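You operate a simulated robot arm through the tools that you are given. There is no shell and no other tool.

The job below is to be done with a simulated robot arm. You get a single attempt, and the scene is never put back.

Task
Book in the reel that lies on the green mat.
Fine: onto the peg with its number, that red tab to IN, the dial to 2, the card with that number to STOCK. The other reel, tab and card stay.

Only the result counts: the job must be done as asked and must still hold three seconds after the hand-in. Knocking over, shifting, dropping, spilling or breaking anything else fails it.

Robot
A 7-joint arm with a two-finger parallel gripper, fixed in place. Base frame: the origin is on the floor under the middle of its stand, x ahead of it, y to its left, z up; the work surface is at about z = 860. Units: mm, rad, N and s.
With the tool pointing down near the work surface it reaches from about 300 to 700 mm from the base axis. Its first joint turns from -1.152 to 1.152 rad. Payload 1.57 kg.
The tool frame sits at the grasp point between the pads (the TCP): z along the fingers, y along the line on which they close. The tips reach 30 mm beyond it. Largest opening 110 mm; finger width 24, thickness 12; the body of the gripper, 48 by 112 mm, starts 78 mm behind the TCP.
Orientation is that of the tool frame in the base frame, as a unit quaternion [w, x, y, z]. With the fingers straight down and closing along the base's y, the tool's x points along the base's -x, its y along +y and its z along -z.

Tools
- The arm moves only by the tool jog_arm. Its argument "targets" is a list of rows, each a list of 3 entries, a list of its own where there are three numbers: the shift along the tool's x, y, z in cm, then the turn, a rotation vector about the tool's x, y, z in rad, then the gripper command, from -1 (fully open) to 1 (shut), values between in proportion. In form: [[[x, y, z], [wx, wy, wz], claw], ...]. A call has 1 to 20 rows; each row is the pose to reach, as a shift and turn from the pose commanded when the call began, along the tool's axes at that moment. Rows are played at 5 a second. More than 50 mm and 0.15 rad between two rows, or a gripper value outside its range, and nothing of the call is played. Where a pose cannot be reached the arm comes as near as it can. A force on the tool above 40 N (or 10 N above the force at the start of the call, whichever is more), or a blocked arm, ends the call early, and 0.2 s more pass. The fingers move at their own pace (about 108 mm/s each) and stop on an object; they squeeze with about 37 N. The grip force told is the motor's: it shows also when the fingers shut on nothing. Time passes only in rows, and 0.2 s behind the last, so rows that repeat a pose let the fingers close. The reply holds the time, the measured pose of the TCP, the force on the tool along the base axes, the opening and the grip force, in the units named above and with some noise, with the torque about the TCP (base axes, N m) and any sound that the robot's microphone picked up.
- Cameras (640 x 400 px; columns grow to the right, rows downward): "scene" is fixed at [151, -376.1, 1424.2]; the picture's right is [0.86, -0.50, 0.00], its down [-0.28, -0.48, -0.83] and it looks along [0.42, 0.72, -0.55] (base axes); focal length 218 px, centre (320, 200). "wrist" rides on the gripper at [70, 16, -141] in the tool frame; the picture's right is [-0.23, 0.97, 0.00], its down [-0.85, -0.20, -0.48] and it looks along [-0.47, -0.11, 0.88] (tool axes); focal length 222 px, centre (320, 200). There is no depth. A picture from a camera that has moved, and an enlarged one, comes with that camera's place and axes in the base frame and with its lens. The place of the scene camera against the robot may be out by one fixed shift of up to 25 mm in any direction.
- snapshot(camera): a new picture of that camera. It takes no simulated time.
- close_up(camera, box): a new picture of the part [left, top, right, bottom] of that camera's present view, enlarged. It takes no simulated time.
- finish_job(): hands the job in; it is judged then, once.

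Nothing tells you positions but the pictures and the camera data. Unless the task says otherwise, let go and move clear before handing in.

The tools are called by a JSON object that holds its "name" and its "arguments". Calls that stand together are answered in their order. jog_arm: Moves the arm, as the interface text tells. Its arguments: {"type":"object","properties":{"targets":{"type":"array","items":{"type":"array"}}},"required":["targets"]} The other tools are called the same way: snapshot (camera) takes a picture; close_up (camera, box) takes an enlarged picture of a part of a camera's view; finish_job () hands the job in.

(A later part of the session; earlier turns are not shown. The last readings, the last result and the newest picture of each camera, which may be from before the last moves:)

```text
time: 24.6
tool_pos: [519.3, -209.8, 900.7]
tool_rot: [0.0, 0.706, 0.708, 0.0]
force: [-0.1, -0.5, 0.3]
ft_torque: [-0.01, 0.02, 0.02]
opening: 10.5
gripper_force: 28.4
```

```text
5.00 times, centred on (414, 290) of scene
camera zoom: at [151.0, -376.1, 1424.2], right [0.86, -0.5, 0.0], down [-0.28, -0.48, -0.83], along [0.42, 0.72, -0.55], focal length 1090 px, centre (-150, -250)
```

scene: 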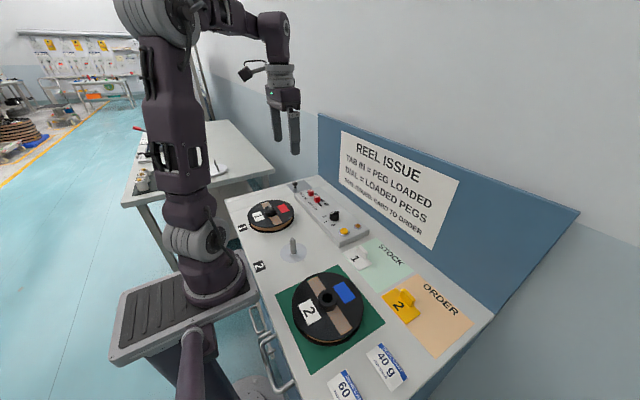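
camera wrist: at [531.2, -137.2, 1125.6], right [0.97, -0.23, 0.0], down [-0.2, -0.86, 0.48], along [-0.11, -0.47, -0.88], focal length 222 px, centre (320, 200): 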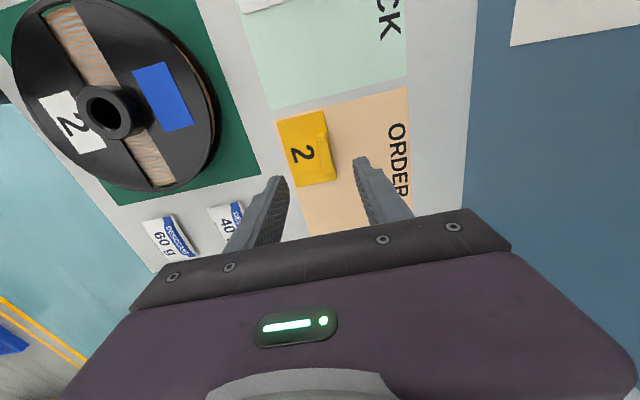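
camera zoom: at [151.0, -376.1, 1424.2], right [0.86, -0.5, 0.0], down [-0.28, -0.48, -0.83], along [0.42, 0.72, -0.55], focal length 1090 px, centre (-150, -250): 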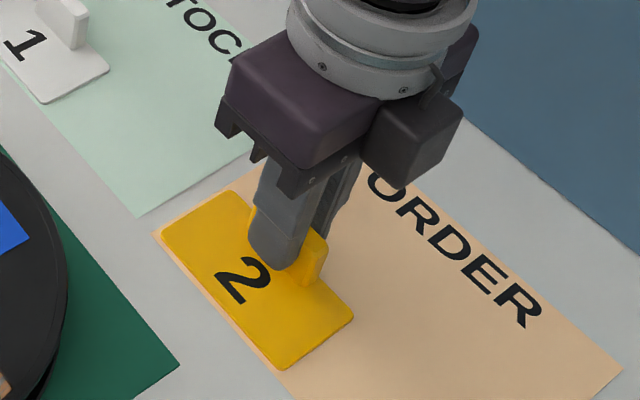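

Handle gripped at 10.5 mm. I'll lift 45 mm, carry to the back-centre of STOCK (handle to about (596, −80)), and stop above for a check.

{"name": "jog_arm", "arguments": {"targets": [[[0, 0, -0.7], [0, 0, 0], 1], [[0, 0, -1.8], [0, 0, 0], 1], [[0, 0, -3.2], [0, 0, 0], 1], [[0, 0, -4.5], [0, 0, 0], 1], [[2.2, 1.3, -4.5], [0, 0, 0], 1], [[4.4, 2.6, -4.5], [0, 0, 0], 1], [[6.6, 3.9, -4.5], [0, 0, 0], 1], [[8.8, 5.2, -4.5], [0, 0, 0], 1], [[11.0, 6.5, -4.5], [0, 0, 0], 1], [[13.0, 7.7, -4.5], [0, 0, 0], 1], [[13.0, 7.7, -4.5], [0, 0, 0], 1]]}}

{"name": "snapshot", "arguments": {"camera": "wrist"}}

{"name": "close_up", "arguments": {"camera": "scene", "box": [330, 210, 490, 310]}}

```text
time: 27.0
tool_pos: [598.2, -78.6, 945.8]
tool_rot: [-0.001, 0.707, 0.707, 0.0]
force: [0.3, 0.1, 0.3]
ft_torque: [-0.02, 0.03, 0.01]
opening: 10.5
gripper_force: 28.7
```

```text
taken
camera wrist: at [613.6, -8.7, 1087.8], right [0.97, -0.23, 0.0], down [-0.2, -0.86, 0.48], along [-0.11, -0.47, -0.88], focal length 222 px, centre (320, 200)
```

wrist: 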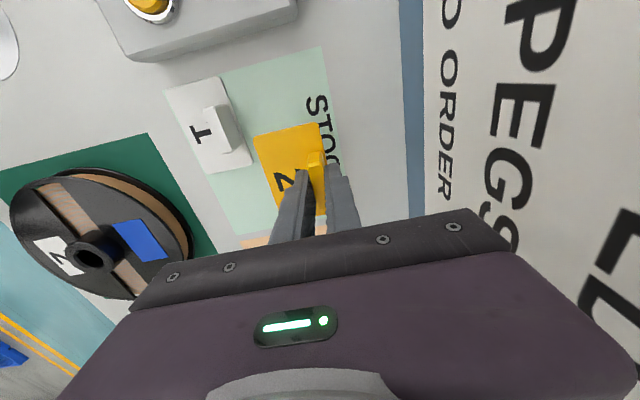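

```text
4.00 times, centred on (410, 260) of scene
camera zoom: at [151.0, -376.1, 1424.2], right [0.86, -0.5, 0.0], down [-0.28, -0.48, -0.83], along [0.42, 0.72, -0.55], focal length 872 px, centre (-40, -40)
```

zoom: 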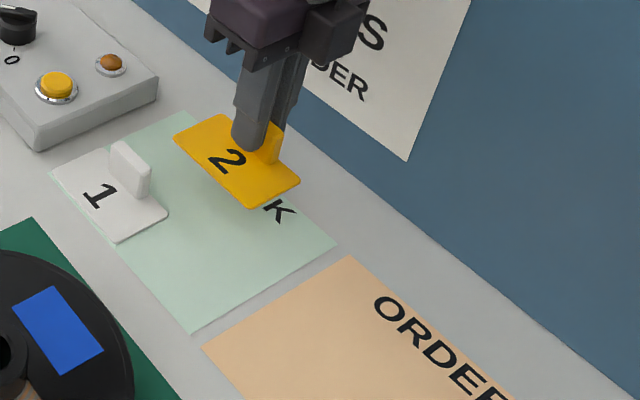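

The card hangs level over STOCK's free back area, clear of card 1. Lowering now to the pick-up height.

{"name": "jog_arm", "arguments": {"targets": [[[0, 0, 1.5], [0, 0, 0], 1], [[0, 0, 3.0], [0, 0, 0], 1], [[0, 0, 3.9], [0, 0, 0], 1], [[0, 0, 4.3], [0, 0, 0], 1], [[0, 0, 4.45], [0, 0, 0], 1], [[0, 0, 4.45], [0, 0, 0], 1]]}}

{"name": "close_up", "arguments": {"camera": "scene", "box": [330, 210, 490, 310]}}

{"name": "close_up", "arguments": {"camera": "wrist", "box": [160, 60, 480, 260]}}

```text
time: 28.4
tool_pos: [596.7, -79.0, 903.0]
tool_rot: [0.0, 0.707, 0.707, 0.0]
force: [0.2, 0.1, 0.8]
ft_torque: [0.01, 0.0, 0.0]
opening: 10.4
gripper_force: 28.4
```

```text
4.00 times, centred on (410, 260) of scene
camera zoom: at [151.0, -376.1, 1424.2], right [0.86, -0.5, 0.0], down [-0.28, -0.48, -0.83], along [0.42, 0.72, -0.55], focal length 872 px, centre (-40, -40)
```

zoom: 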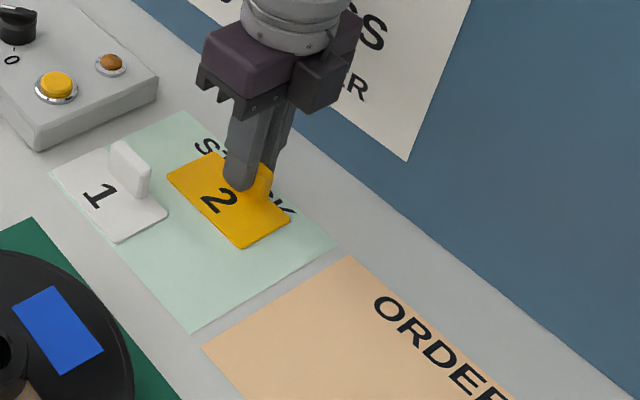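

```text
2.00 times, centred on (320, 160) of wrist
camera zoom: at [613.8, -9.6, 1044.3], right [0.97, -0.23, 0.0], down [-0.2, -0.86, 0.48], along [-0.11, -0.47, -0.88], focal length 444 px, centre (320, 280)
```

zoom: 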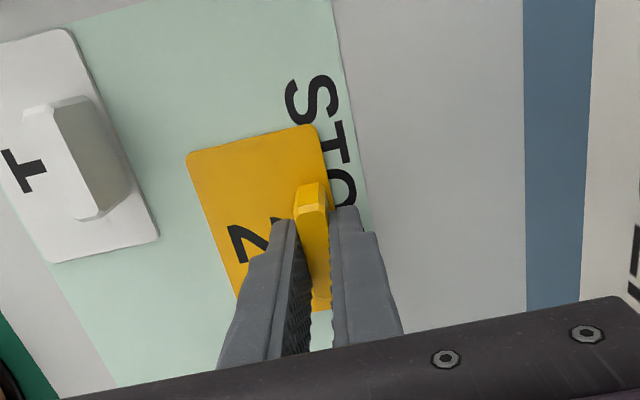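

Card is about 1 mm above the mat. I'll lower the last mm, open slowly and lift off.

{"name": "jog_arm", "arguments": {"targets": [[[0, 0, 0.1], [0, 0, 0], 1], [[0, 0, 0.1], [0, 0, 0], 1], [[0, 0, 0.1], [0, 0, 0], 0.7], [[0, 0, 0.1], [0, 0, 0], 0.4], [[0, 0, 0.1], [0, 0, 0], 0.4], [[0, 0, -2], [0, 0, 0], 0.4], [[0, 0, -5], [0, 0, 0], 0.4], [[0, 0, -9], [0, 0, 0], 0.4], [[0, 0, -13], [0, 0, 0], 0.4], [[0, 0, -13], [0, 0, 0], 0.4]]}}

{"name": "snapshot", "arguments": {"camera": "wrist"}}

{"name": "close_up", "arguments": {"camera": "scene", "box": [330, 210, 490, 310]}}

```text
time: 30.6
tool_pos: [598.7, -80.7, 1031.2]
tool_rot: [-0.001, 0.707, 0.707, -0.001]
force: [0.7, -0.6, -0.6]
ft_torque: [0.0, 0.02, -0.02]
opening: 33.0
gripper_force: 0.1
```

```text
taken
camera wrist: at [614.7, -11.7, 1173.1], right [0.97, -0.23, 0.0], down [-0.2, -0.86, 0.48], along [-0.11, -0.47, -0.88], focal length 222 px, centre (320, 200)
```

wrist: 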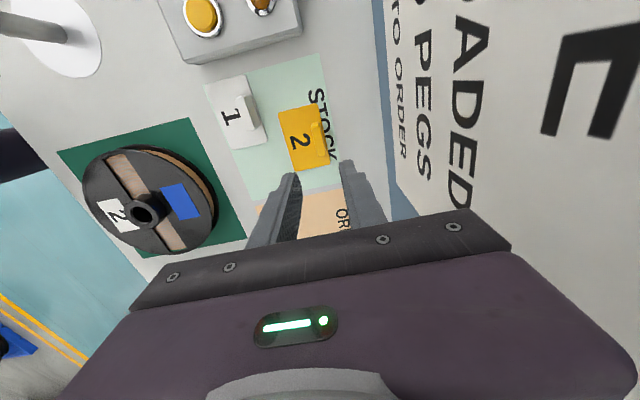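

```text
4.00 times, centred on (410, 260) of scene
camera zoom: at [151.0, -376.1, 1424.2], right [0.86, -0.5, 0.0], down [-0.28, -0.48, -0.83], along [0.42, 0.72, -0.55], focal length 872 px, centre (-40, -40)
```

zoom: 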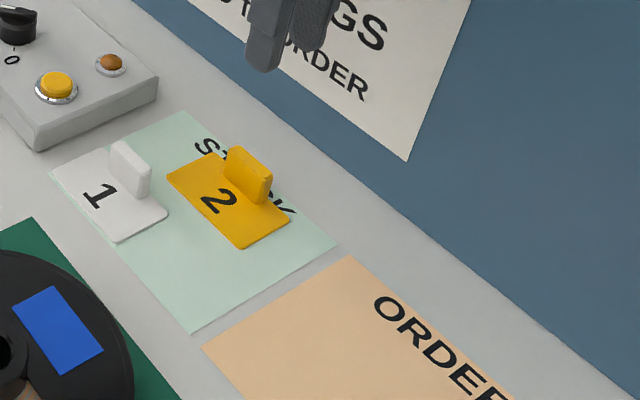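

Card 2 is on STOCK with card 1 untouched. Now I'll turn back to neutral and go above the reel's hub.

{"name": "jog_arm", "arguments": {"targets": [[[-0.3, -2.2, -1.5], [0, 0, -0.131], 0.2], [[-0.6, -4.5, -3.0], [0, 0, -0.262], 0.0], [[-0.9, -6.7, -4.5], [0, 0, -0.393], 0.0], [[-1.2, -9.0, -5.0], [0, 0, -0.524], 0.0], [[-1.5, -11.2, -5.0], [0, 0, -0.655], 0.0], [[-1.7, -13.5, -5.0], [0, 0, -0.786], 0.0], [[-2.0, -15.7, -5.0], [0, 0, -0.917], 0.0], [[-2.3, -18.0, -5.0], [0, 0, -1.048], 0.0], [[-2.6, -20.2, -5.0], [0, 0, -1.179], 0.0], [[-2.9, -22.5, -5.0], [0, 0, -1.31], 0.0], [[-3.2, -24.7, -5.0], [0, 0, -1.44], 0.0], [[-3.4, -26.9, -5.0], [0, 0, -1.571], 0.0], [[-3.4, -26.9, -5.0], [0, 0, -1.571], 0.0]]}}

{"name": "snapshot", "arguments": {"camera": "wrist"}}

{"name": "close_up", "arguments": {"camera": "wrist", "box": [160, 80, 480, 280]}}

{"name": "snapshot", "arguments": {"camera": "scene"}}

```text
time: 33.4
tool_pos: [326.7, -112.3, 1082.3]
tool_rot: [0.0, -0.002, 1.0, 0.0]
force: [-0.3, 0.7, 0.6]
ft_torque: [0.0, 0.01, 0.01]
opening: 55.0
gripper_force: 0.2
```

```text
taken
camera wrist: at [257.6, -95.9, 1223.8], right [0.22, 0.97, 0.0], down [0.86, -0.2, 0.48], along [0.47, -0.11, -0.88], focal length 222 px, centre (320, 200)
```

wrist: 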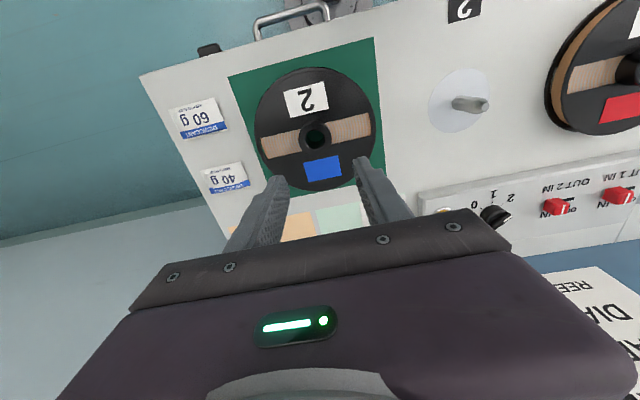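

```text
2.00 times, centred on (320, 180) of wrist
camera zoom: at [257.6, -95.9, 1223.8], right [0.22, 0.97, 0.0], down [0.86, -0.2, 0.48], along [0.47, -0.11, -0.88], focal length 444 px, centre (320, 240)
```

zoom: 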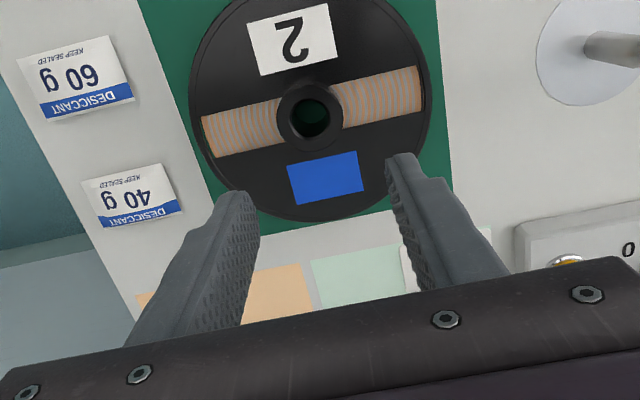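

```text
taken
```

scene: 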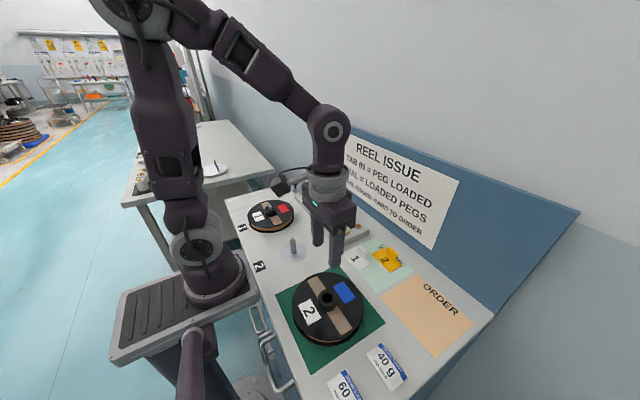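

I'm above the reel; its hub looks about 46 mm across with a ~25 mm hole. I'll zoom in on the hub and peg for accurate centres and heights.

{"name": "close_up", "arguments": {"camera": "wrist", "box": [250, 60, 410, 160]}}

{"name": "close_up", "arguments": {"camera": "wrist", "box": [410, 50, 570, 150]}}

{"name": "close_up", "arguments": {"camera": "scene", "box": [280, 230, 376, 290]}}

{"name": "close_up", "arguments": {"camera": "scene", "box": [272, 260, 384, 350]}}

{"name": "close_up", "arguments": {"camera": "scene", "box": [225, 190, 321, 250]}}

```text
4.00 times, centred on (330, 110) of wrist
camera zoom: at [257.6, -95.9, 1223.8], right [0.22, 0.97, 0.0], down [0.86, -0.2, 0.48], along [0.47, -0.11, -0.88], focal length 888 px, centre (280, 560)
```

zoom: 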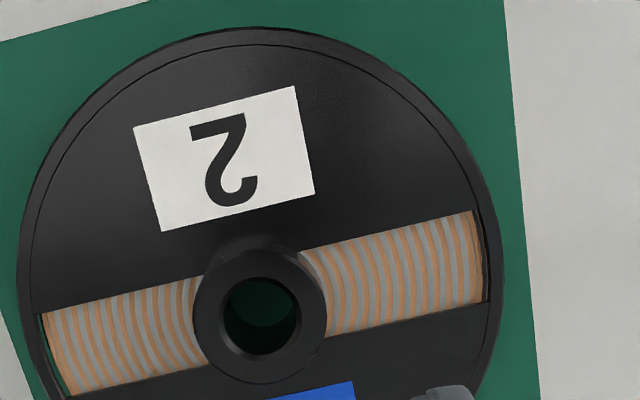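

```text
4.00 times, centred on (490, 100) of wrist
camera zoom: at [257.6, -95.9, 1223.8], right [0.22, 0.97, 0.0], down [0.86, -0.2, 0.48], along [0.47, -0.11, -0.88], focal length 888 px, centre (-360, 600)
```

zoom: 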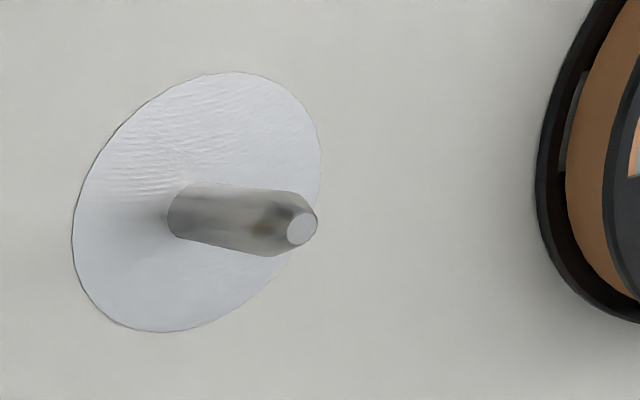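

```text
6.67 times, centred on (328, 260) of scene
camera zoom: at [151.0, -376.1, 1424.2], right [0.86, -0.5, 0.0], down [-0.28, -0.48, -0.83], along [0.42, 0.72, -0.55], focal length 1454 px, centre (267, -200)
```

zoom: 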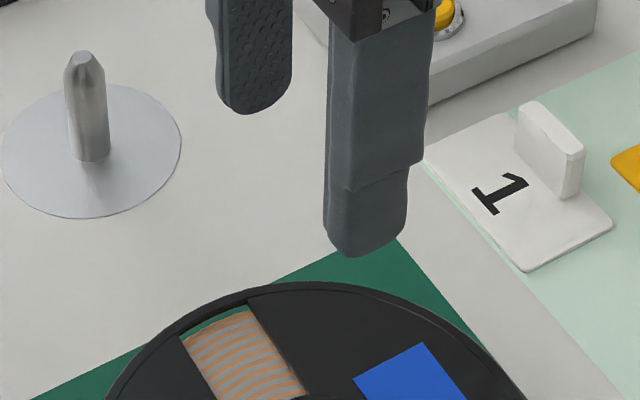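

```text
4.44 times, centred on (328, 305) of scene
camera zoom: at [151.0, -376.1, 1424.2], right [0.86, -0.5, 0.0], down [-0.28, -0.48, -0.83], along [0.42, 0.72, -0.55], focal length 969 px, centre (284, -267)
```

zoom: 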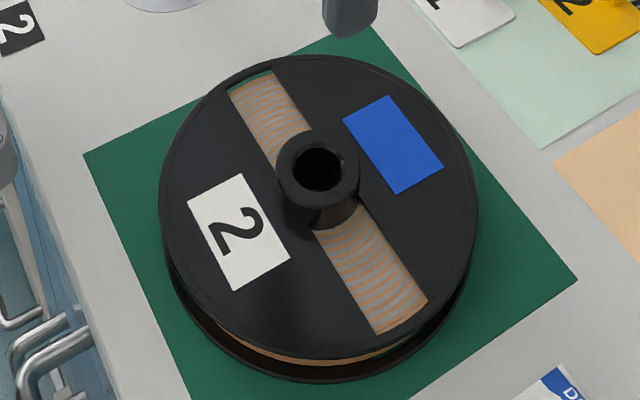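

```text
6.67 times, centred on (273, 220) of scene
camera zoom: at [151.0, -376.1, 1424.2], right [0.86, -0.5, 0.0], down [-0.28, -0.48, -0.83], along [0.42, 0.72, -0.55], focal length 1454 px, centre (633, 67)
```

zoom: 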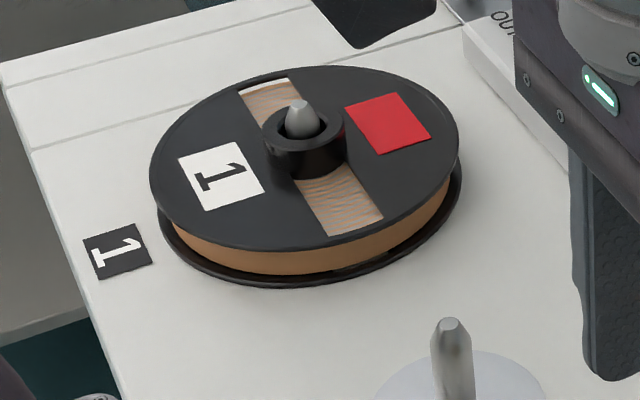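

Hub centre works out to about (329.7, −120.3) with its top at z≈904 and flange top near 887; the peg is ~21 mm thick with a tapered tip. I'll centre over the hub and drop to about z=970 for another check.

{"name": "jog_arm", "arguments": {"targets": [[[-0.23, -0.84, 1.5], [0, 0, 0], -0.4], [[-0.23, -0.84, 4.0], [0, 0, 0], -0.4], [[-0.23, -0.84, 6.5], [0, 0, 0], -0.4], [[-0.23, -0.84, 9.0], [0, 0, 0], -0.4], [[-0.23, -0.84, 11.0], [0, 0, 0], -0.4], [[-0.23, -0.84, 11.0], [0, 0, 0], -0.4]]}}

{"name": "snapshot", "arguments": {"camera": "wrist"}}

{"name": "close_up", "arguments": {"camera": "wrist", "box": [240, 90, 400, 190]}}

{"name": "close_up", "arguments": {"camera": "scene", "box": [272, 250, 384, 340]}}

```text
time: 34.8
tool_pos: [331.8, -121.4, 972.8]
tool_rot: [0.001, 0.0, 1.0, 0.0]
force: [-0.6, 0.0, -0.1]
ft_torque: [0.0, 0.0, -0.02]
opening: 77.1
gripper_force: 0.1
```

```text
taken
camera wrist: at [261.8, -105.2, 1114.4], right [0.23, 0.97, 0.0], down [0.85, -0.2, 0.48], along [0.47, -0.11, -0.88], focal length 222 px, centre (320, 200)
```

wrist: 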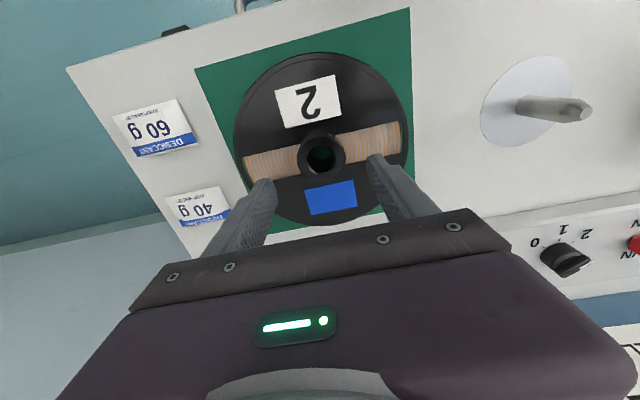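

```text
4.00 times, centred on (320, 140) of wrist
camera zoom: at [261.8, -105.2, 1114.4], right [0.23, 0.97, 0.0], down [0.85, -0.2, 0.48], along [0.47, -0.11, -0.88], focal length 888 px, centre (320, 440)
```

zoom: 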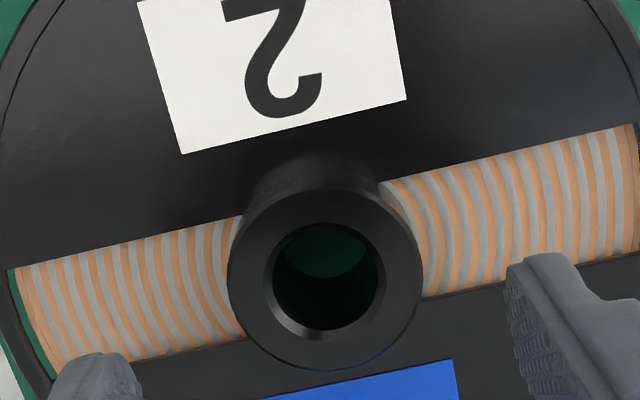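

```text
4.44 times, centred on (328, 295) of scene
camera zoom: at [151.0, -376.1, 1424.2], right [0.86, -0.5, 0.0], down [-0.28, -0.48, -0.83], along [0.42, 0.72, -0.55], focal length 969 px, centre (284, -222)
```

zoom: 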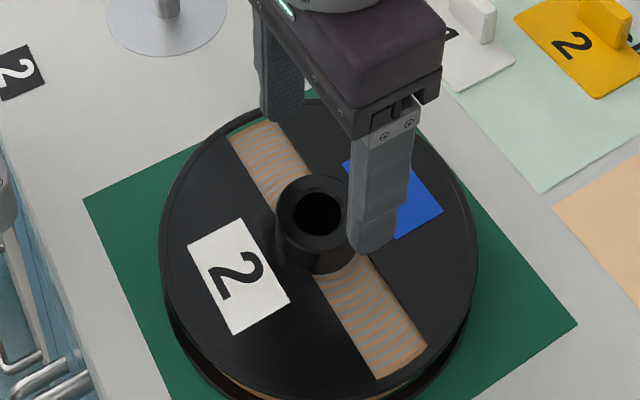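

Triangulated again: hub centre ≈ (329.6, −120.0), top ≈ 904.7. I'll correct by (−2, +1) mm and lower to TCP z≈921 so the tips straddle the hub above the flange.

{"name": "jog_arm", "arguments": {"targets": [[[0.2, 0.1, 1.0], [0, 0, 0], -0.4], [[0.2, 0.1, 2.5], [0, 0, 0], -0.4], [[0.2, 0.1, 4.0], [0, 0, 0], -0.4], [[0.2, 0.1, 4.8], [0, 0, 0], -0.4], [[0.2, 0.1, 5.1], [0, 0, 0], -0.4], [[0.2, 0.1, 5.1], [0, 0, 0], -0.4]]}}

{"name": "snapshot", "arguments": {"camera": "wrist"}}

{"name": "close_up", "arguments": {"camera": "scene", "box": [282, 260, 378, 320]}}

{"name": "close_up", "arguments": {"camera": "wrist", "box": [240, 110, 400, 210]}}

```text
time: 36.2
tool_pos: [329.4, -120.7, 922.3]
tool_rot: [0.0, -0.001, 1.0, -0.001]
force: [-0.2, -0.7, 0.7]
ft_torque: [0.01, 0.01, -0.01]
opening: 76.8
gripper_force: 0.1
```

```text
taken
camera wrist: at [259.4, -105.7, 1063.7], right [0.23, 0.97, 0.0], down [0.86, -0.2, 0.48], along [0.47, -0.11, -0.88], focal length 222 px, centre (320, 200)
```

wrist: 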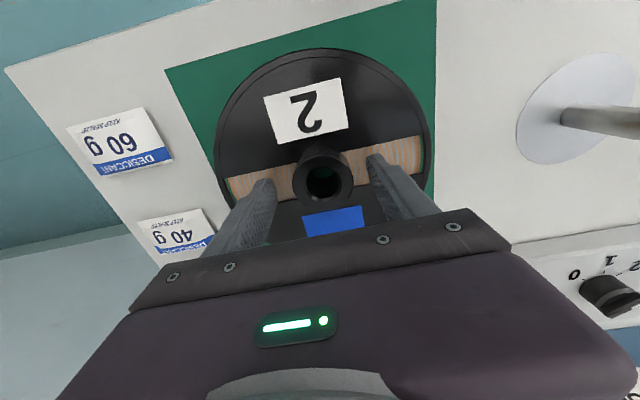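

```text
6.67 times, centred on (330, 290) of scene
camera zoom: at [151.0, -376.1, 1424.2], right [0.86, -0.5, 0.0], down [-0.28, -0.48, -0.83], along [0.42, 0.72, -0.55], focal length 1454 px, centre (253, -400)
```

zoom: 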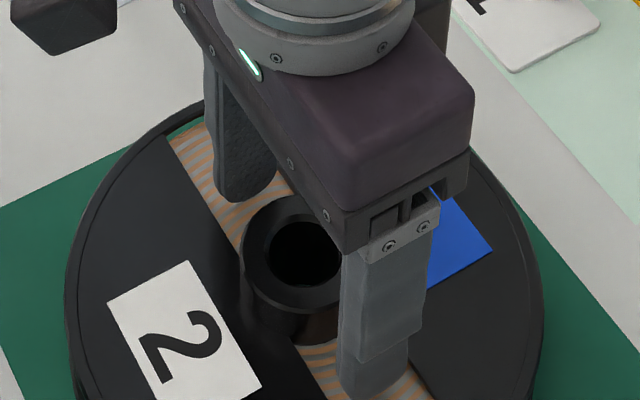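

```text
4.00 times, centred on (320, 160) of wrist
camera zoom: at [259.4, -105.7, 1063.7], right [0.23, 0.97, 0.0], down [0.86, -0.2, 0.48], along [0.47, -0.11, -0.88], focal length 888 px, centre (320, 360)
```

zoom: 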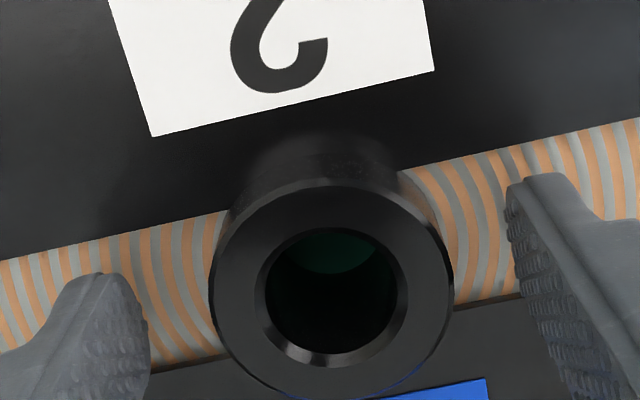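

Fingers straddle the hub well. I'll lower 3 mm more and close on it.

{"name": "jog_arm", "arguments": {"targets": [[[0, 0, 0.3], [0, 0, 0], -0.4], [[0, 0, 0.3], [0, 0, 0], -0.1], [[0, 0, 0.3], [0, 0, 0], 0.2], [[0, 0, 0.3], [0, 0, 0], 0.5], [[0, 0, 0.3], [0, 0, 0], 1], [[0, 0, 0.3], [0, 0, 0], 1]]}}

{"name": "close_up", "arguments": {"camera": "scene", "box": [282, 260, 378, 320]}}

{"name": "close_up", "arguments": {"camera": "wrist", "box": [240, 110, 400, 210]}}

```text
time: 36.7
tool_pos: [330.0, -123.0, 920.6]
tool_rot: [0.002, -0.002, 1.0, 0.0]
force: [2.3, 4.2, 13.4]
ft_torque: [0.32, 0.13, 0.0]
opening: 63.7
gripper_force: 2.0
stopped in row 2: the force on the tool passed its limit at 43 N (the readings are from after the stop); the commanded pose is now the measured one
```

```text
6.67 times, centred on (330, 290) of scene
camera zoom: at [150.9, -376.0, 1424.3], right [0.86, -0.5, 0.0], down [-0.28, -0.48, -0.83], along [0.42, 0.72, -0.55], focal length 1454 px, centre (253, -400)
```

zoom: 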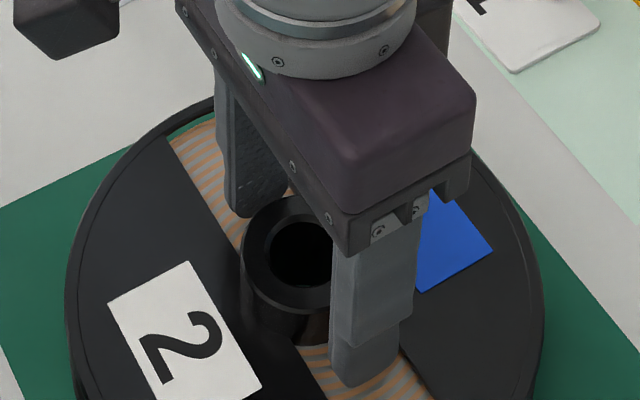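

```text
4.00 times, centred on (320, 160) of wrist
camera zoom: at [259.9, -105.7, 1061.6], right [0.22, 0.97, 0.0], down [0.85, -0.2, 0.48], along [0.47, -0.11, -0.88], focal length 888 px, centre (320, 360)
```

zoom: 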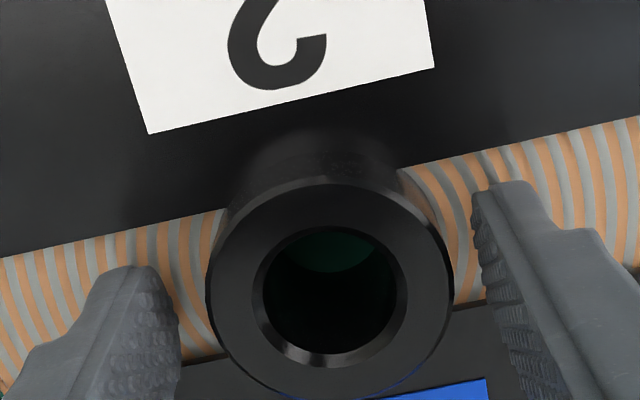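

The tips touched the flange (so flange top is ≈890). I'll raise 3.5 mm to take the load off, then close on the hub.

{"name": "jog_arm", "arguments": {"targets": [[[0, 0, -0.2], [0, 0, 0], -0.2], [[0, 0, -0.35], [0, 0, 0], -0.2], [[0, 0, -0.35], [0, 0, 0], -0.2]]}}

{"name": "snapshot", "arguments": {"camera": "wrist"}}

```text
time: 37.5
tool_pos: [330.3, -122.3, 922.9]
tool_rot: [0.001, 0.0, 1.0, -0.001]
force: [0.3, 0.2, 0.6]
ft_torque: [0.04, -0.01, -0.01]
opening: 66.0
gripper_force: 0.1
```

```text
taken
camera wrist: at [260.3, -105.8, 1064.8], right [0.23, 0.97, 0.0], down [0.85, -0.2, 0.48], along [0.47, -0.11, -0.88], focal length 222 px, centre (320, 200)
```

wrist: 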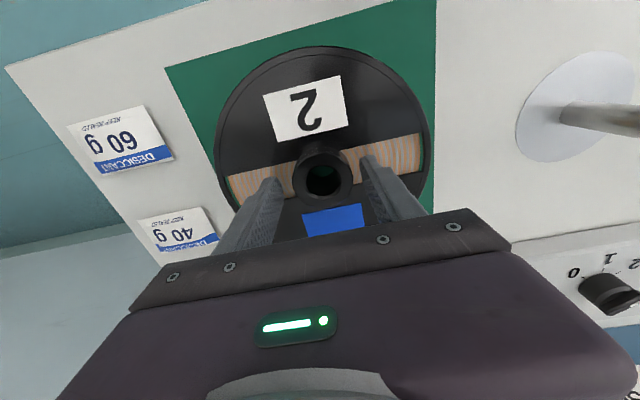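

Load is off. I'll nudge 2 mm in +y to centre on the hub and close.

{"name": "jog_arm", "arguments": {"targets": [[[0.1, 0.2, 0], [0, 0, 0], -0.2], [[0.1, 0.2, 0], [0, 0, 0], 0.0], [[0.1, 0.2, 0], [0, 0, 0], 0.3], [[0.1, 0.2, 0], [0, 0, 0], 1], [[0.1, 0.2, 0], [0, 0, 0], 1], [[0.1, 0.2, 0], [0, 0, 0], 1]]}}

{"name": "close_up", "arguments": {"camera": "scene", "box": [282, 260, 378, 320]}}

{"name": "close_up", "arguments": {"camera": "wrist", "box": [240, 110, 400, 210]}}

```text
time: 38.9
tool_pos: [329.2, -120.6, 922.7]
tool_rot: [0.002, -0.001, 1.0, 0.0]
force: [0.7, -2.8, 3.6]
ft_torque: [0.14, -0.09, -0.05]
opening: 47.3
gripper_force: 37.1
```

```text
6.67 times, centred on (330, 290) of scene
camera zoom: at [151.0, -376.2, 1424.2], right [0.86, -0.5, 0.0], down [-0.28, -0.48, -0.83], along [0.42, 0.72, -0.55], focal length 1454 px, centre (253, -400)
```

zoom: 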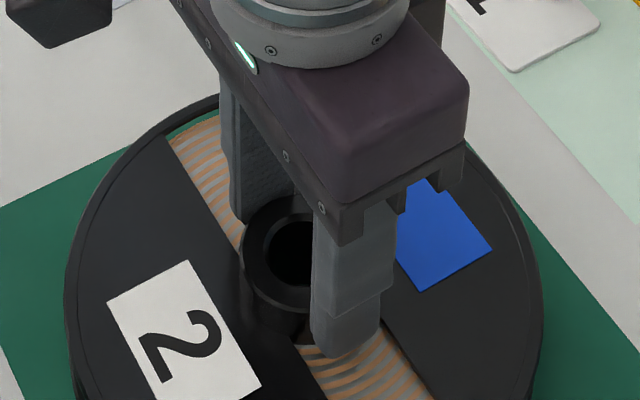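

```text
4.00 times, centred on (320, 160) of wrist
camera zoom: at [259.1, -103.4, 1064.6], right [0.23, 0.97, 0.0], down [0.85, -0.2, 0.48], along [0.47, -0.11, -0.88], focal length 888 px, centre (320, 360)
```

zoom: 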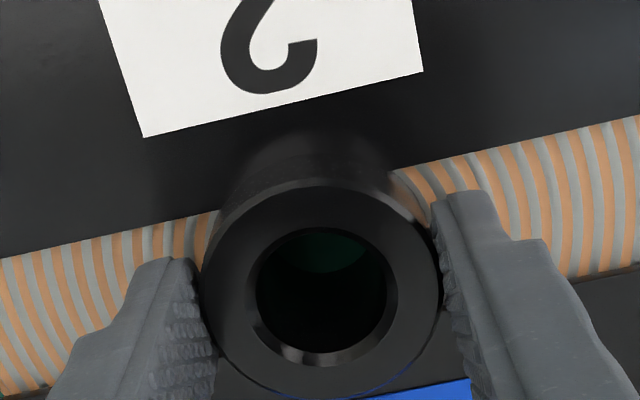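

Hub gripped at 47.3 mm. I'll lift slowly and check it holds.

{"name": "jog_arm", "arguments": {"targets": [[[0, 0, -0.3], [0, 0, 0], 1], [[0, 0, -0.8], [0, 0, 0], 1], [[0, 0, -1.5], [0, 0, 0], 1], [[0, 0, -2.5], [0, 0, 0], 1], [[0, 0, -3.5], [0, 0, 0], 1], [[0, 0, -3.5], [0, 0, 0], 1]]}}

{"name": "snapshot", "arguments": {"camera": "scene"}}

{"name": "close_up", "arguments": {"camera": "wrist", "box": [240, 110, 400, 210]}}

```text
time: 40.3
tool_pos: [327.6, -120.7, 957.7]
tool_rot: [0.001, -0.001, 1.0, -0.001]
force: [0.2, -0.3, -4.4]
ft_torque: [-0.02, -0.04, 0.03]
opening: 47.2
gripper_force: 36.9
```

```text
taken
```

scene: 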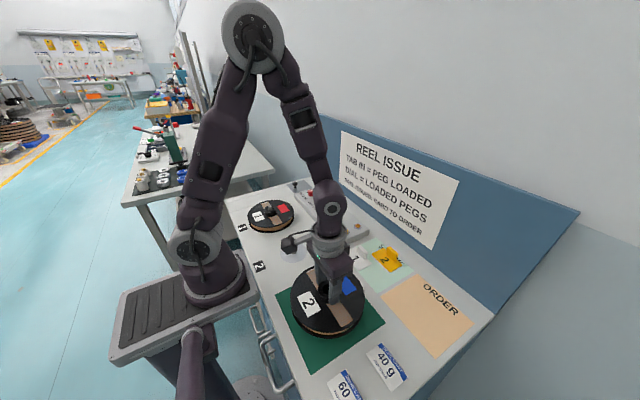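

```text
4.00 times, centred on (320, 160) of wrist
camera zoom: at [258.5, -103.1, 1099.7], right [0.23, 0.97, 0.0], down [0.85, -0.2, 0.48], along [0.47, -0.11, -0.88], focal length 888 px, centre (320, 360)
```

zoom: 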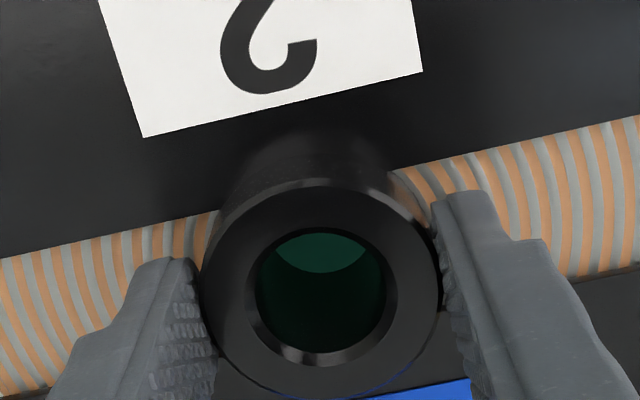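

The reel is held firmly, level and centred on the TCP. I'll lift further to clear the peg tip (≈z 924) and look at the peg from there.

{"name": "jog_arm", "arguments": {"targets": [[[0, 0, -1.5], [0, 0, 0], 1], [[0, 0, -3.0], [0, 0, 0], 1], [[0, 0, -4.5], [0, 0, 0], 1], [[0, 0, -6.0], [0, 0, 0], 1], [[0, 0, -6.0], [0, 0, 0], 1]]}}

{"name": "snapshot", "arguments": {"camera": "wrist"}}

{"name": "close_up", "arguments": {"camera": "wrist", "box": [440, 40, 600, 140]}}

{"name": "close_up", "arguments": {"camera": "scene", "box": [260, 220, 356, 280]}}

```text
time: 41.5
tool_pos: [330.2, -119.8, 1018.8]
tool_rot: [0.001, -0.001, 1.0, -0.001]
force: [0.1, -0.2, -5.7]
ft_torque: [-0.04, 0.02, -0.01]
opening: 47.4
gripper_force: 37.1
```

```text
taken
camera wrist: at [258.4, -103.4, 1160.0], right [0.23, 0.97, 0.0], down [0.85, -0.2, 0.48], along [0.47, -0.11, -0.88], focal length 222 px, centre (320, 200)
```

wrist: 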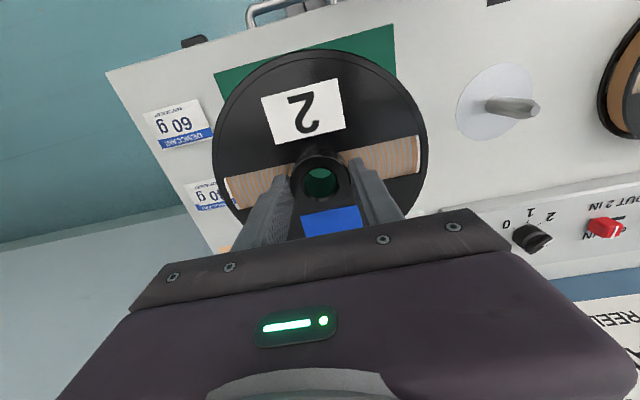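

```text
4.00 times, centred on (520, 90) of wrist
camera zoom: at [258.4, -103.4, 1160.0], right [0.23, 0.97, 0.0], down [0.85, -0.2, 0.48], along [0.47, -0.11, -0.88], focal length 888 px, centre (-480, 640)
```

zoom: 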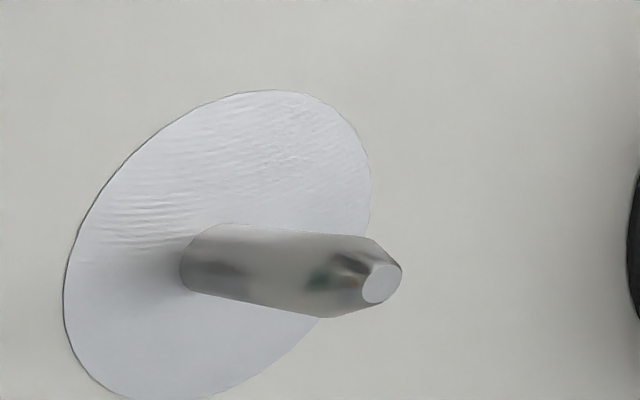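

```text
6.67 times, centred on (308, 250) of scene
camera zoom: at [151.0, -376.1, 1424.2], right [0.86, -0.5, 0.0], down [-0.28, -0.48, -0.83], along [0.42, 0.72, -0.55], focal length 1454 px, centre (400, -133)
```

zoom: 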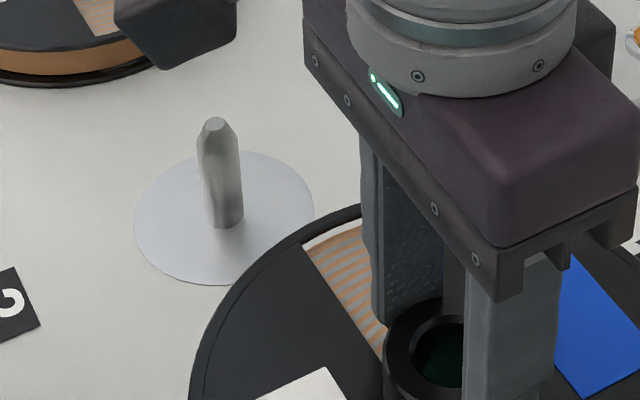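

Peg estimate is about (336, 99), tip z≈923. I'll move the reel partway (+100 mm in y) to get a closer, more central view of the peg.

{"name": "jog_arm", "arguments": {"targets": [[[-0.1, 2.0, 0], [0, 0, 0], 1], [[-0.2, 4.0, 0], [0, 0, 0], 1], [[-0.3, 6.0, 0], [0, 0, 0], 1], [[-0.4, 8.0, 0], [0, 0, 0], 1], [[-0.5, 9.5, 0], [0, 0, 0], 1], [[-0.5, 9.5, 0], [0, 0, 0], 1], [[-0.5, 9.5, 0], [0, 0, 0], 1]]}}

{"name": "snapshot", "arguments": {"camera": "wrist"}}

{"name": "close_up", "arguments": {"camera": "wrist", "box": [380, 70, 540, 170]}}

{"name": "close_up", "arguments": {"camera": "scene", "box": [250, 210, 378, 290]}}

```text
time: 43.1
tool_pos: [332.5, -24.8, 1017.3]
tool_rot: [0.002, -0.001, 1.0, 0.0]
force: [-1.2, -0.5, -4.9]
ft_torque: [0.01, 0.01, -0.03]
opening: 47.1
gripper_force: 37.0
```

```text
taken
camera wrist: at [262.6, -8.8, 1158.9], right [0.23, 0.97, 0.0], down [0.85, -0.2, 0.48], along [0.47, -0.11, -0.88], focal length 222 px, centre (320, 200)
```

wrist: 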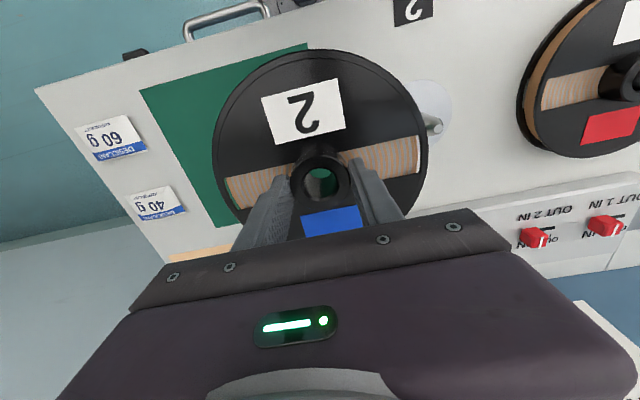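

```text
4.00 times, centred on (460, 120) of wrist
camera zoom: at [262.6, -8.8, 1158.9], right [0.23, 0.97, 0.0], down [0.85, -0.2, 0.48], along [0.47, -0.11, -0.88], focal length 888 px, centre (-240, 520)
```

zoom: 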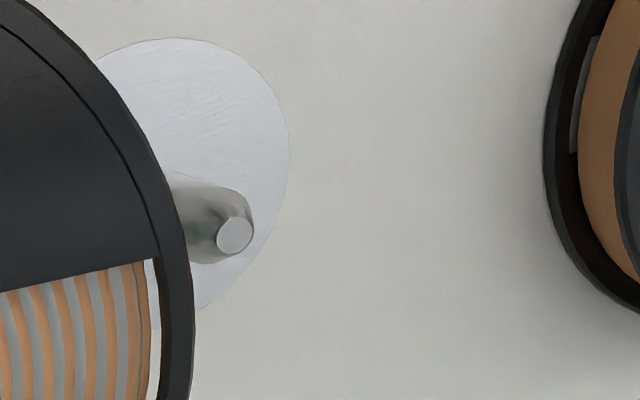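

```text
5.00 times, centred on (314, 250) of scene
camera zoom: at [151.0, -376.1, 1424.2], right [0.86, -0.5, 0.0], down [-0.28, -0.48, -0.83], along [0.42, 0.72, -0.55], focal length 1090 px, centre (350, -50)
```

zoom: 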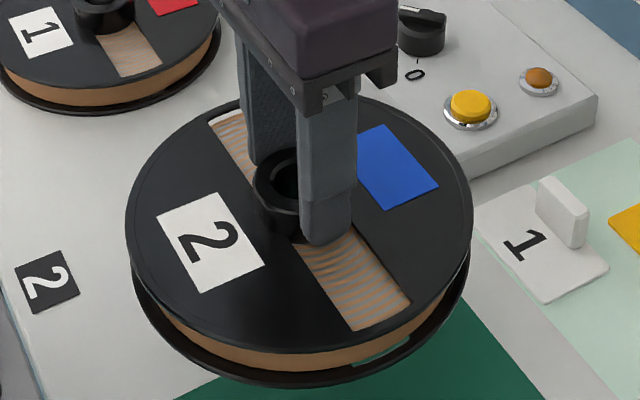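

Peg triangulates to about (336, 100.3) with tip z≈921, and the hub axis coincides with the TCP. I'll move over the peg, staying ~35 mm above the tip, and check.

{"name": "jog_arm", "arguments": {"targets": [[[-0.1, 2.2, 0], [0, 0, 0], 1], [[-0.1, 4.4, 0], [0, 0, 0], 1], [[-0.2, 6.6, 0], [0, 0, 0], 1], [[-0.2, 8.8, 0], [0, 0, 0], 1], [[-0.3, 11.0, 0], [0, 0, 0], 1], [[-0.34, 12.5, 0], [0, 0, 0], 1], [[-0.34, 12.5, 0], [0, 0, 0], 1], [[-0.34, 12.5, 0], [0, 0, 0], 1]]}}

{"name": "snapshot", "arguments": {"camera": "wrist"}}

{"name": "close_up", "arguments": {"camera": "wrist", "box": [280, 150, 360, 200]}}

{"name": "close_up", "arguments": {"camera": "scene", "box": [230, 185, 358, 265]}}

```text
time: 44.9
tool_pos: [336.5, 98.3, 1018.1]
tool_rot: [0.001, -0.001, 1.0, 0.0]
force: [-0.5, -0.8, -4.3]
ft_torque: [0.02, 0.05, 0.0]
opening: 47.1
gripper_force: 36.9
```

```text
taken
camera wrist: at [267.1, 114.9, 1159.1], right [0.23, 0.97, 0.0], down [0.85, -0.2, 0.48], along [0.47, -0.11, -0.88], focal length 222 px, centre (320, 200)
```

wrist: 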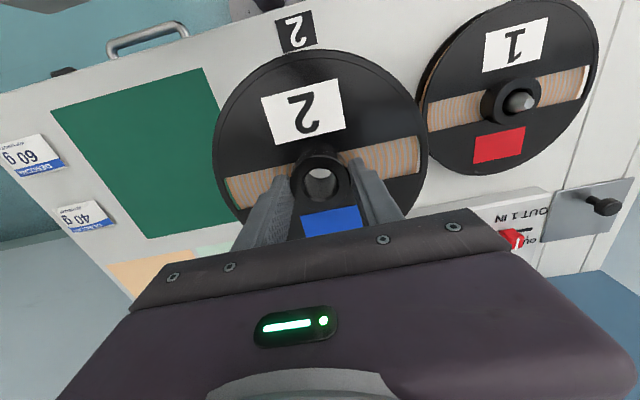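

```text
8.00 times, centred on (320, 175) of wrist
camera zoom: at [267.1, 114.9, 1159.1], right [0.23, 0.97, 0.0], down [0.85, -0.2, 0.48], along [0.47, -0.11, -0.88], focal length 1777 px, centre (320, 400)
```

zoom: 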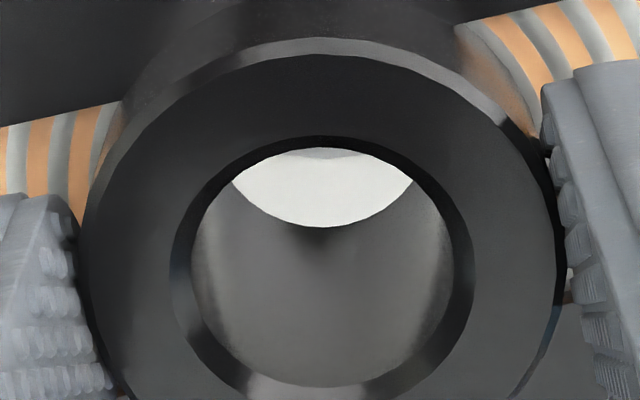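

```text
5.00 times, centred on (294, 225) of scene
camera zoom: at [151.0, -376.1, 1424.2], right [0.86, -0.5, 0.0], down [-0.28, -0.48, -0.83], along [0.42, 0.72, -0.55], focal length 1090 px, centre (450, 75)
```

zoom: 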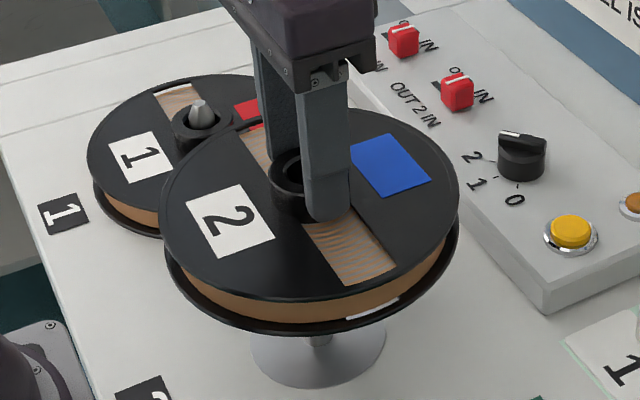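

The hub is nearly above the peg. I'll zoom the scene view to check side alignment before lowering.

{"name": "close_up", "arguments": {"camera": "scene", "box": [270, 205, 318, 235]}}

{"name": "close_up", "arguments": {"camera": "scene", "box": [270, 235, 318, 265]}}

```text
13.33 times, centred on (294, 220) of scene
camera zoom: at [151.0, -376.1, 1424.2], right [0.86, -0.5, 0.0], down [-0.28, -0.48, -0.83], along [0.42, 0.72, -0.55], focal length 2908 px, centre (667, -67)
```

zoom: 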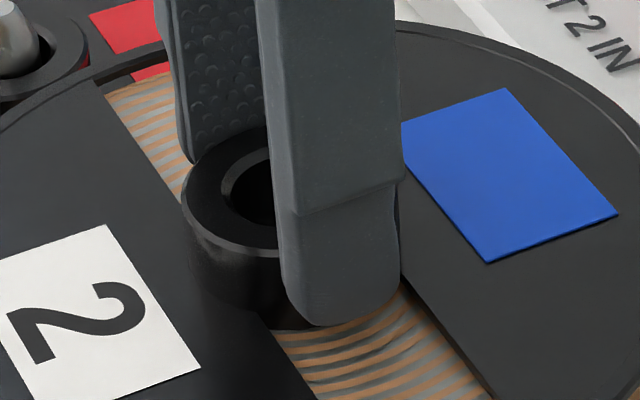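

```text
13.33 times, centred on (294, 250) of scene
camera zoom: at [151.0, -376.1, 1424.2], right [0.86, -0.5, 0.0], down [-0.28, -0.48, -0.83], along [0.42, 0.72, -0.55], focal length 2908 px, centre (667, -467)
```

zoom: 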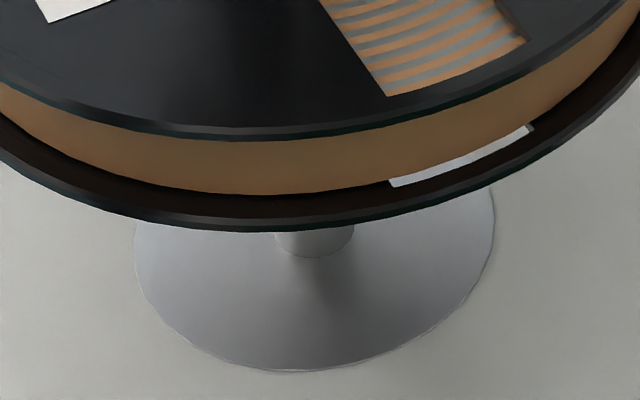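

The scene's vertical line and the plate edge seen through the hub hole suggest the peg sits about 2 mm toward −x and 2 mm toward +y of the hub axis. I'll correct and recheck.

{"name": "jog_arm", "arguments": {"targets": [[[0.22, 0.18, 0], [0, 0, 0], 1], [[0.22, 0.18, 1.2], [0, 0, 0], 1], [[0.22, 0.18, 2.2], [0, 0, 0], 1], [[0.22, 0.18, 2.2], [0, 0, 0], 1]]}}

{"name": "close_up", "arguments": {"camera": "wrist", "box": [280, 150, 360, 200]}}

{"name": "close_up", "arguments": {"camera": "scene", "box": [262, 215, 326, 255]}}

{"name": "close_up", "arguments": {"camera": "scene", "box": [270, 235, 318, 265]}}

```text
time: 45.9
tool_pos: [334.8, 101.3, 995.2]
tool_rot: [0.001, -0.001, 1.0, 0.0]
force: [0.2, -0.3, -5.9]
ft_torque: [0.02, 0.0, -0.01]
opening: 47.3
gripper_force: 36.6
```

```text
8.00 times, centred on (320, 175) of wrist
camera zoom: at [264.4, 117.8, 1137.4], right [0.23, 0.97, 0.0], down [0.85, -0.2, 0.48], along [0.47, -0.11, -0.88], focal length 1777 px, centre (320, 400)
```

zoom: 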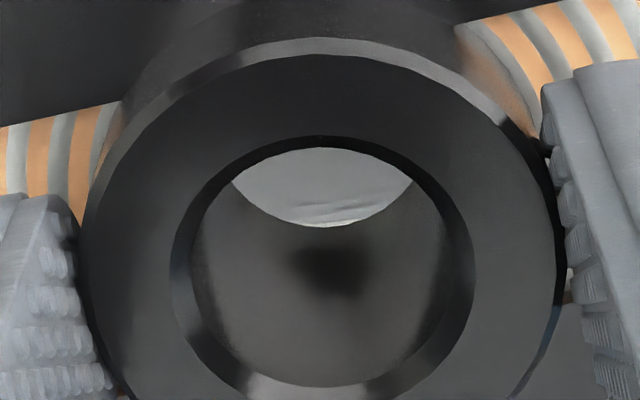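

```text
10.00 times, centred on (294, 235) of scene
camera zoom: at [151.0, -376.1, 1424.2], right [0.86, -0.5, 0.0], down [-0.28, -0.48, -0.83], along [0.42, 0.72, -0.55], focal length 2181 px, centre (580, -150)
```

zoom: 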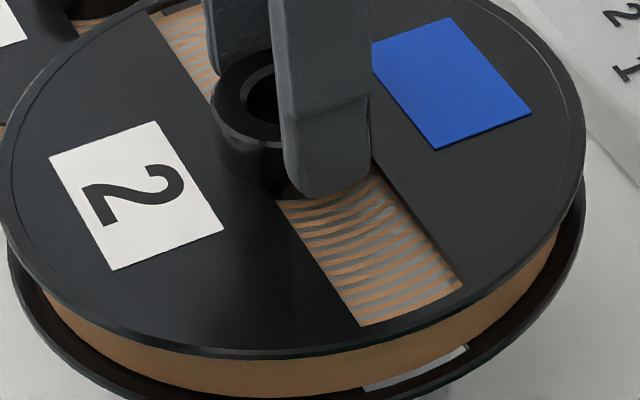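

```text
13.33 times, centred on (294, 250) of scene
camera zoom: at [151.0, -376.1, 1424.2], right [0.86, -0.5, 0.0], down [-0.28, -0.48, -0.83], along [0.42, 0.72, -0.55], focal length 2908 px, centre (667, -467)
```

zoom: 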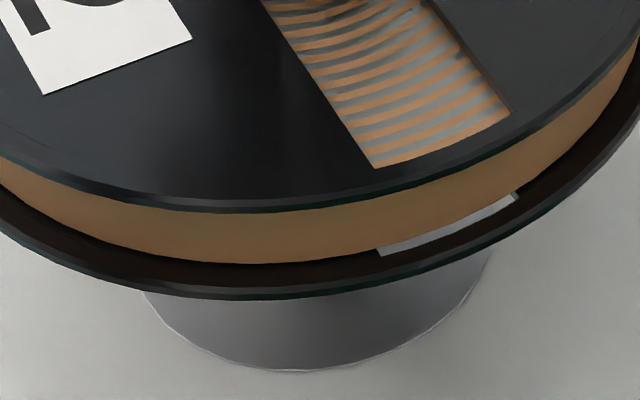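

The side view now lines up within ~0.5 mm. I'll lower gently so the peg tip enters the hub, checking force.

{"name": "jog_arm", "arguments": {"targets": [[[0, 0, 0.5], [0, 0, 0], 1], [[0, 0, 1.0], [0, 0, 0], 1], [[0, 0, 1.4], [0, 0, 0], 1], [[0, 0, 1.7], [0, 0, 0], 1], [[0, 0, 2.0], [0, 0, 0], 1], [[0, 0, 2.0], [0, 0, 0], 1]]}}

{"name": "close_up", "arguments": {"camera": "wrist", "box": [280, 150, 360, 200]}}

{"name": "close_up", "arguments": {"camera": "scene", "box": [246, 205, 342, 265]}}

```text
time: 47.3
tool_pos: [334.3, 102.6, 975.5]
tool_rot: [0.001, -0.001, 1.0, -0.001]
force: [0.9, -0.1, -5.5]
ft_torque: [-0.02, -0.01, 0.01]
opening: 47.3
gripper_force: 36.8
```

```text
8.00 times, centred on (320, 175) of wrist
camera zoom: at [264.1, 118.1, 1117.3], right [0.23, 0.97, 0.0], down [0.85, -0.2, 0.48], along [0.47, -0.11, -0.88], focal length 1777 px, centre (320, 400)
```

zoom: 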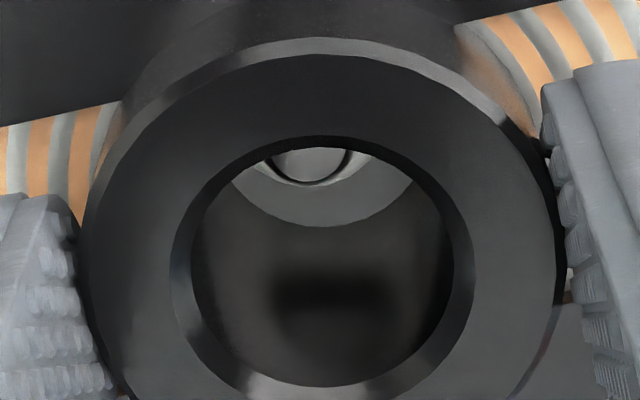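

```text
6.67 times, centred on (294, 235) of scene
camera zoom: at [151.0, -376.1, 1424.2], right [0.86, -0.5, 0.0], down [-0.28, -0.48, -0.83], along [0.42, 0.72, -0.55], focal length 1454 px, centre (493, -33)
```

zoom: 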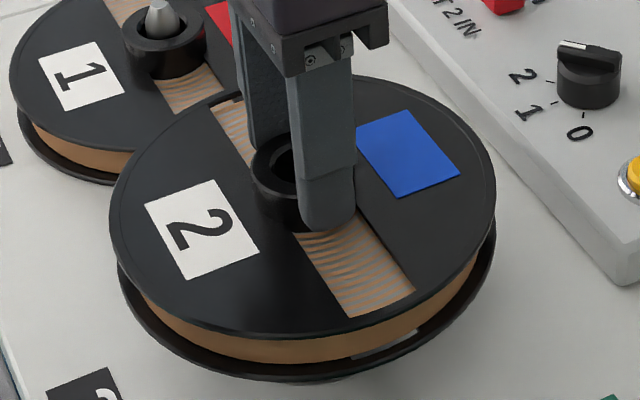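

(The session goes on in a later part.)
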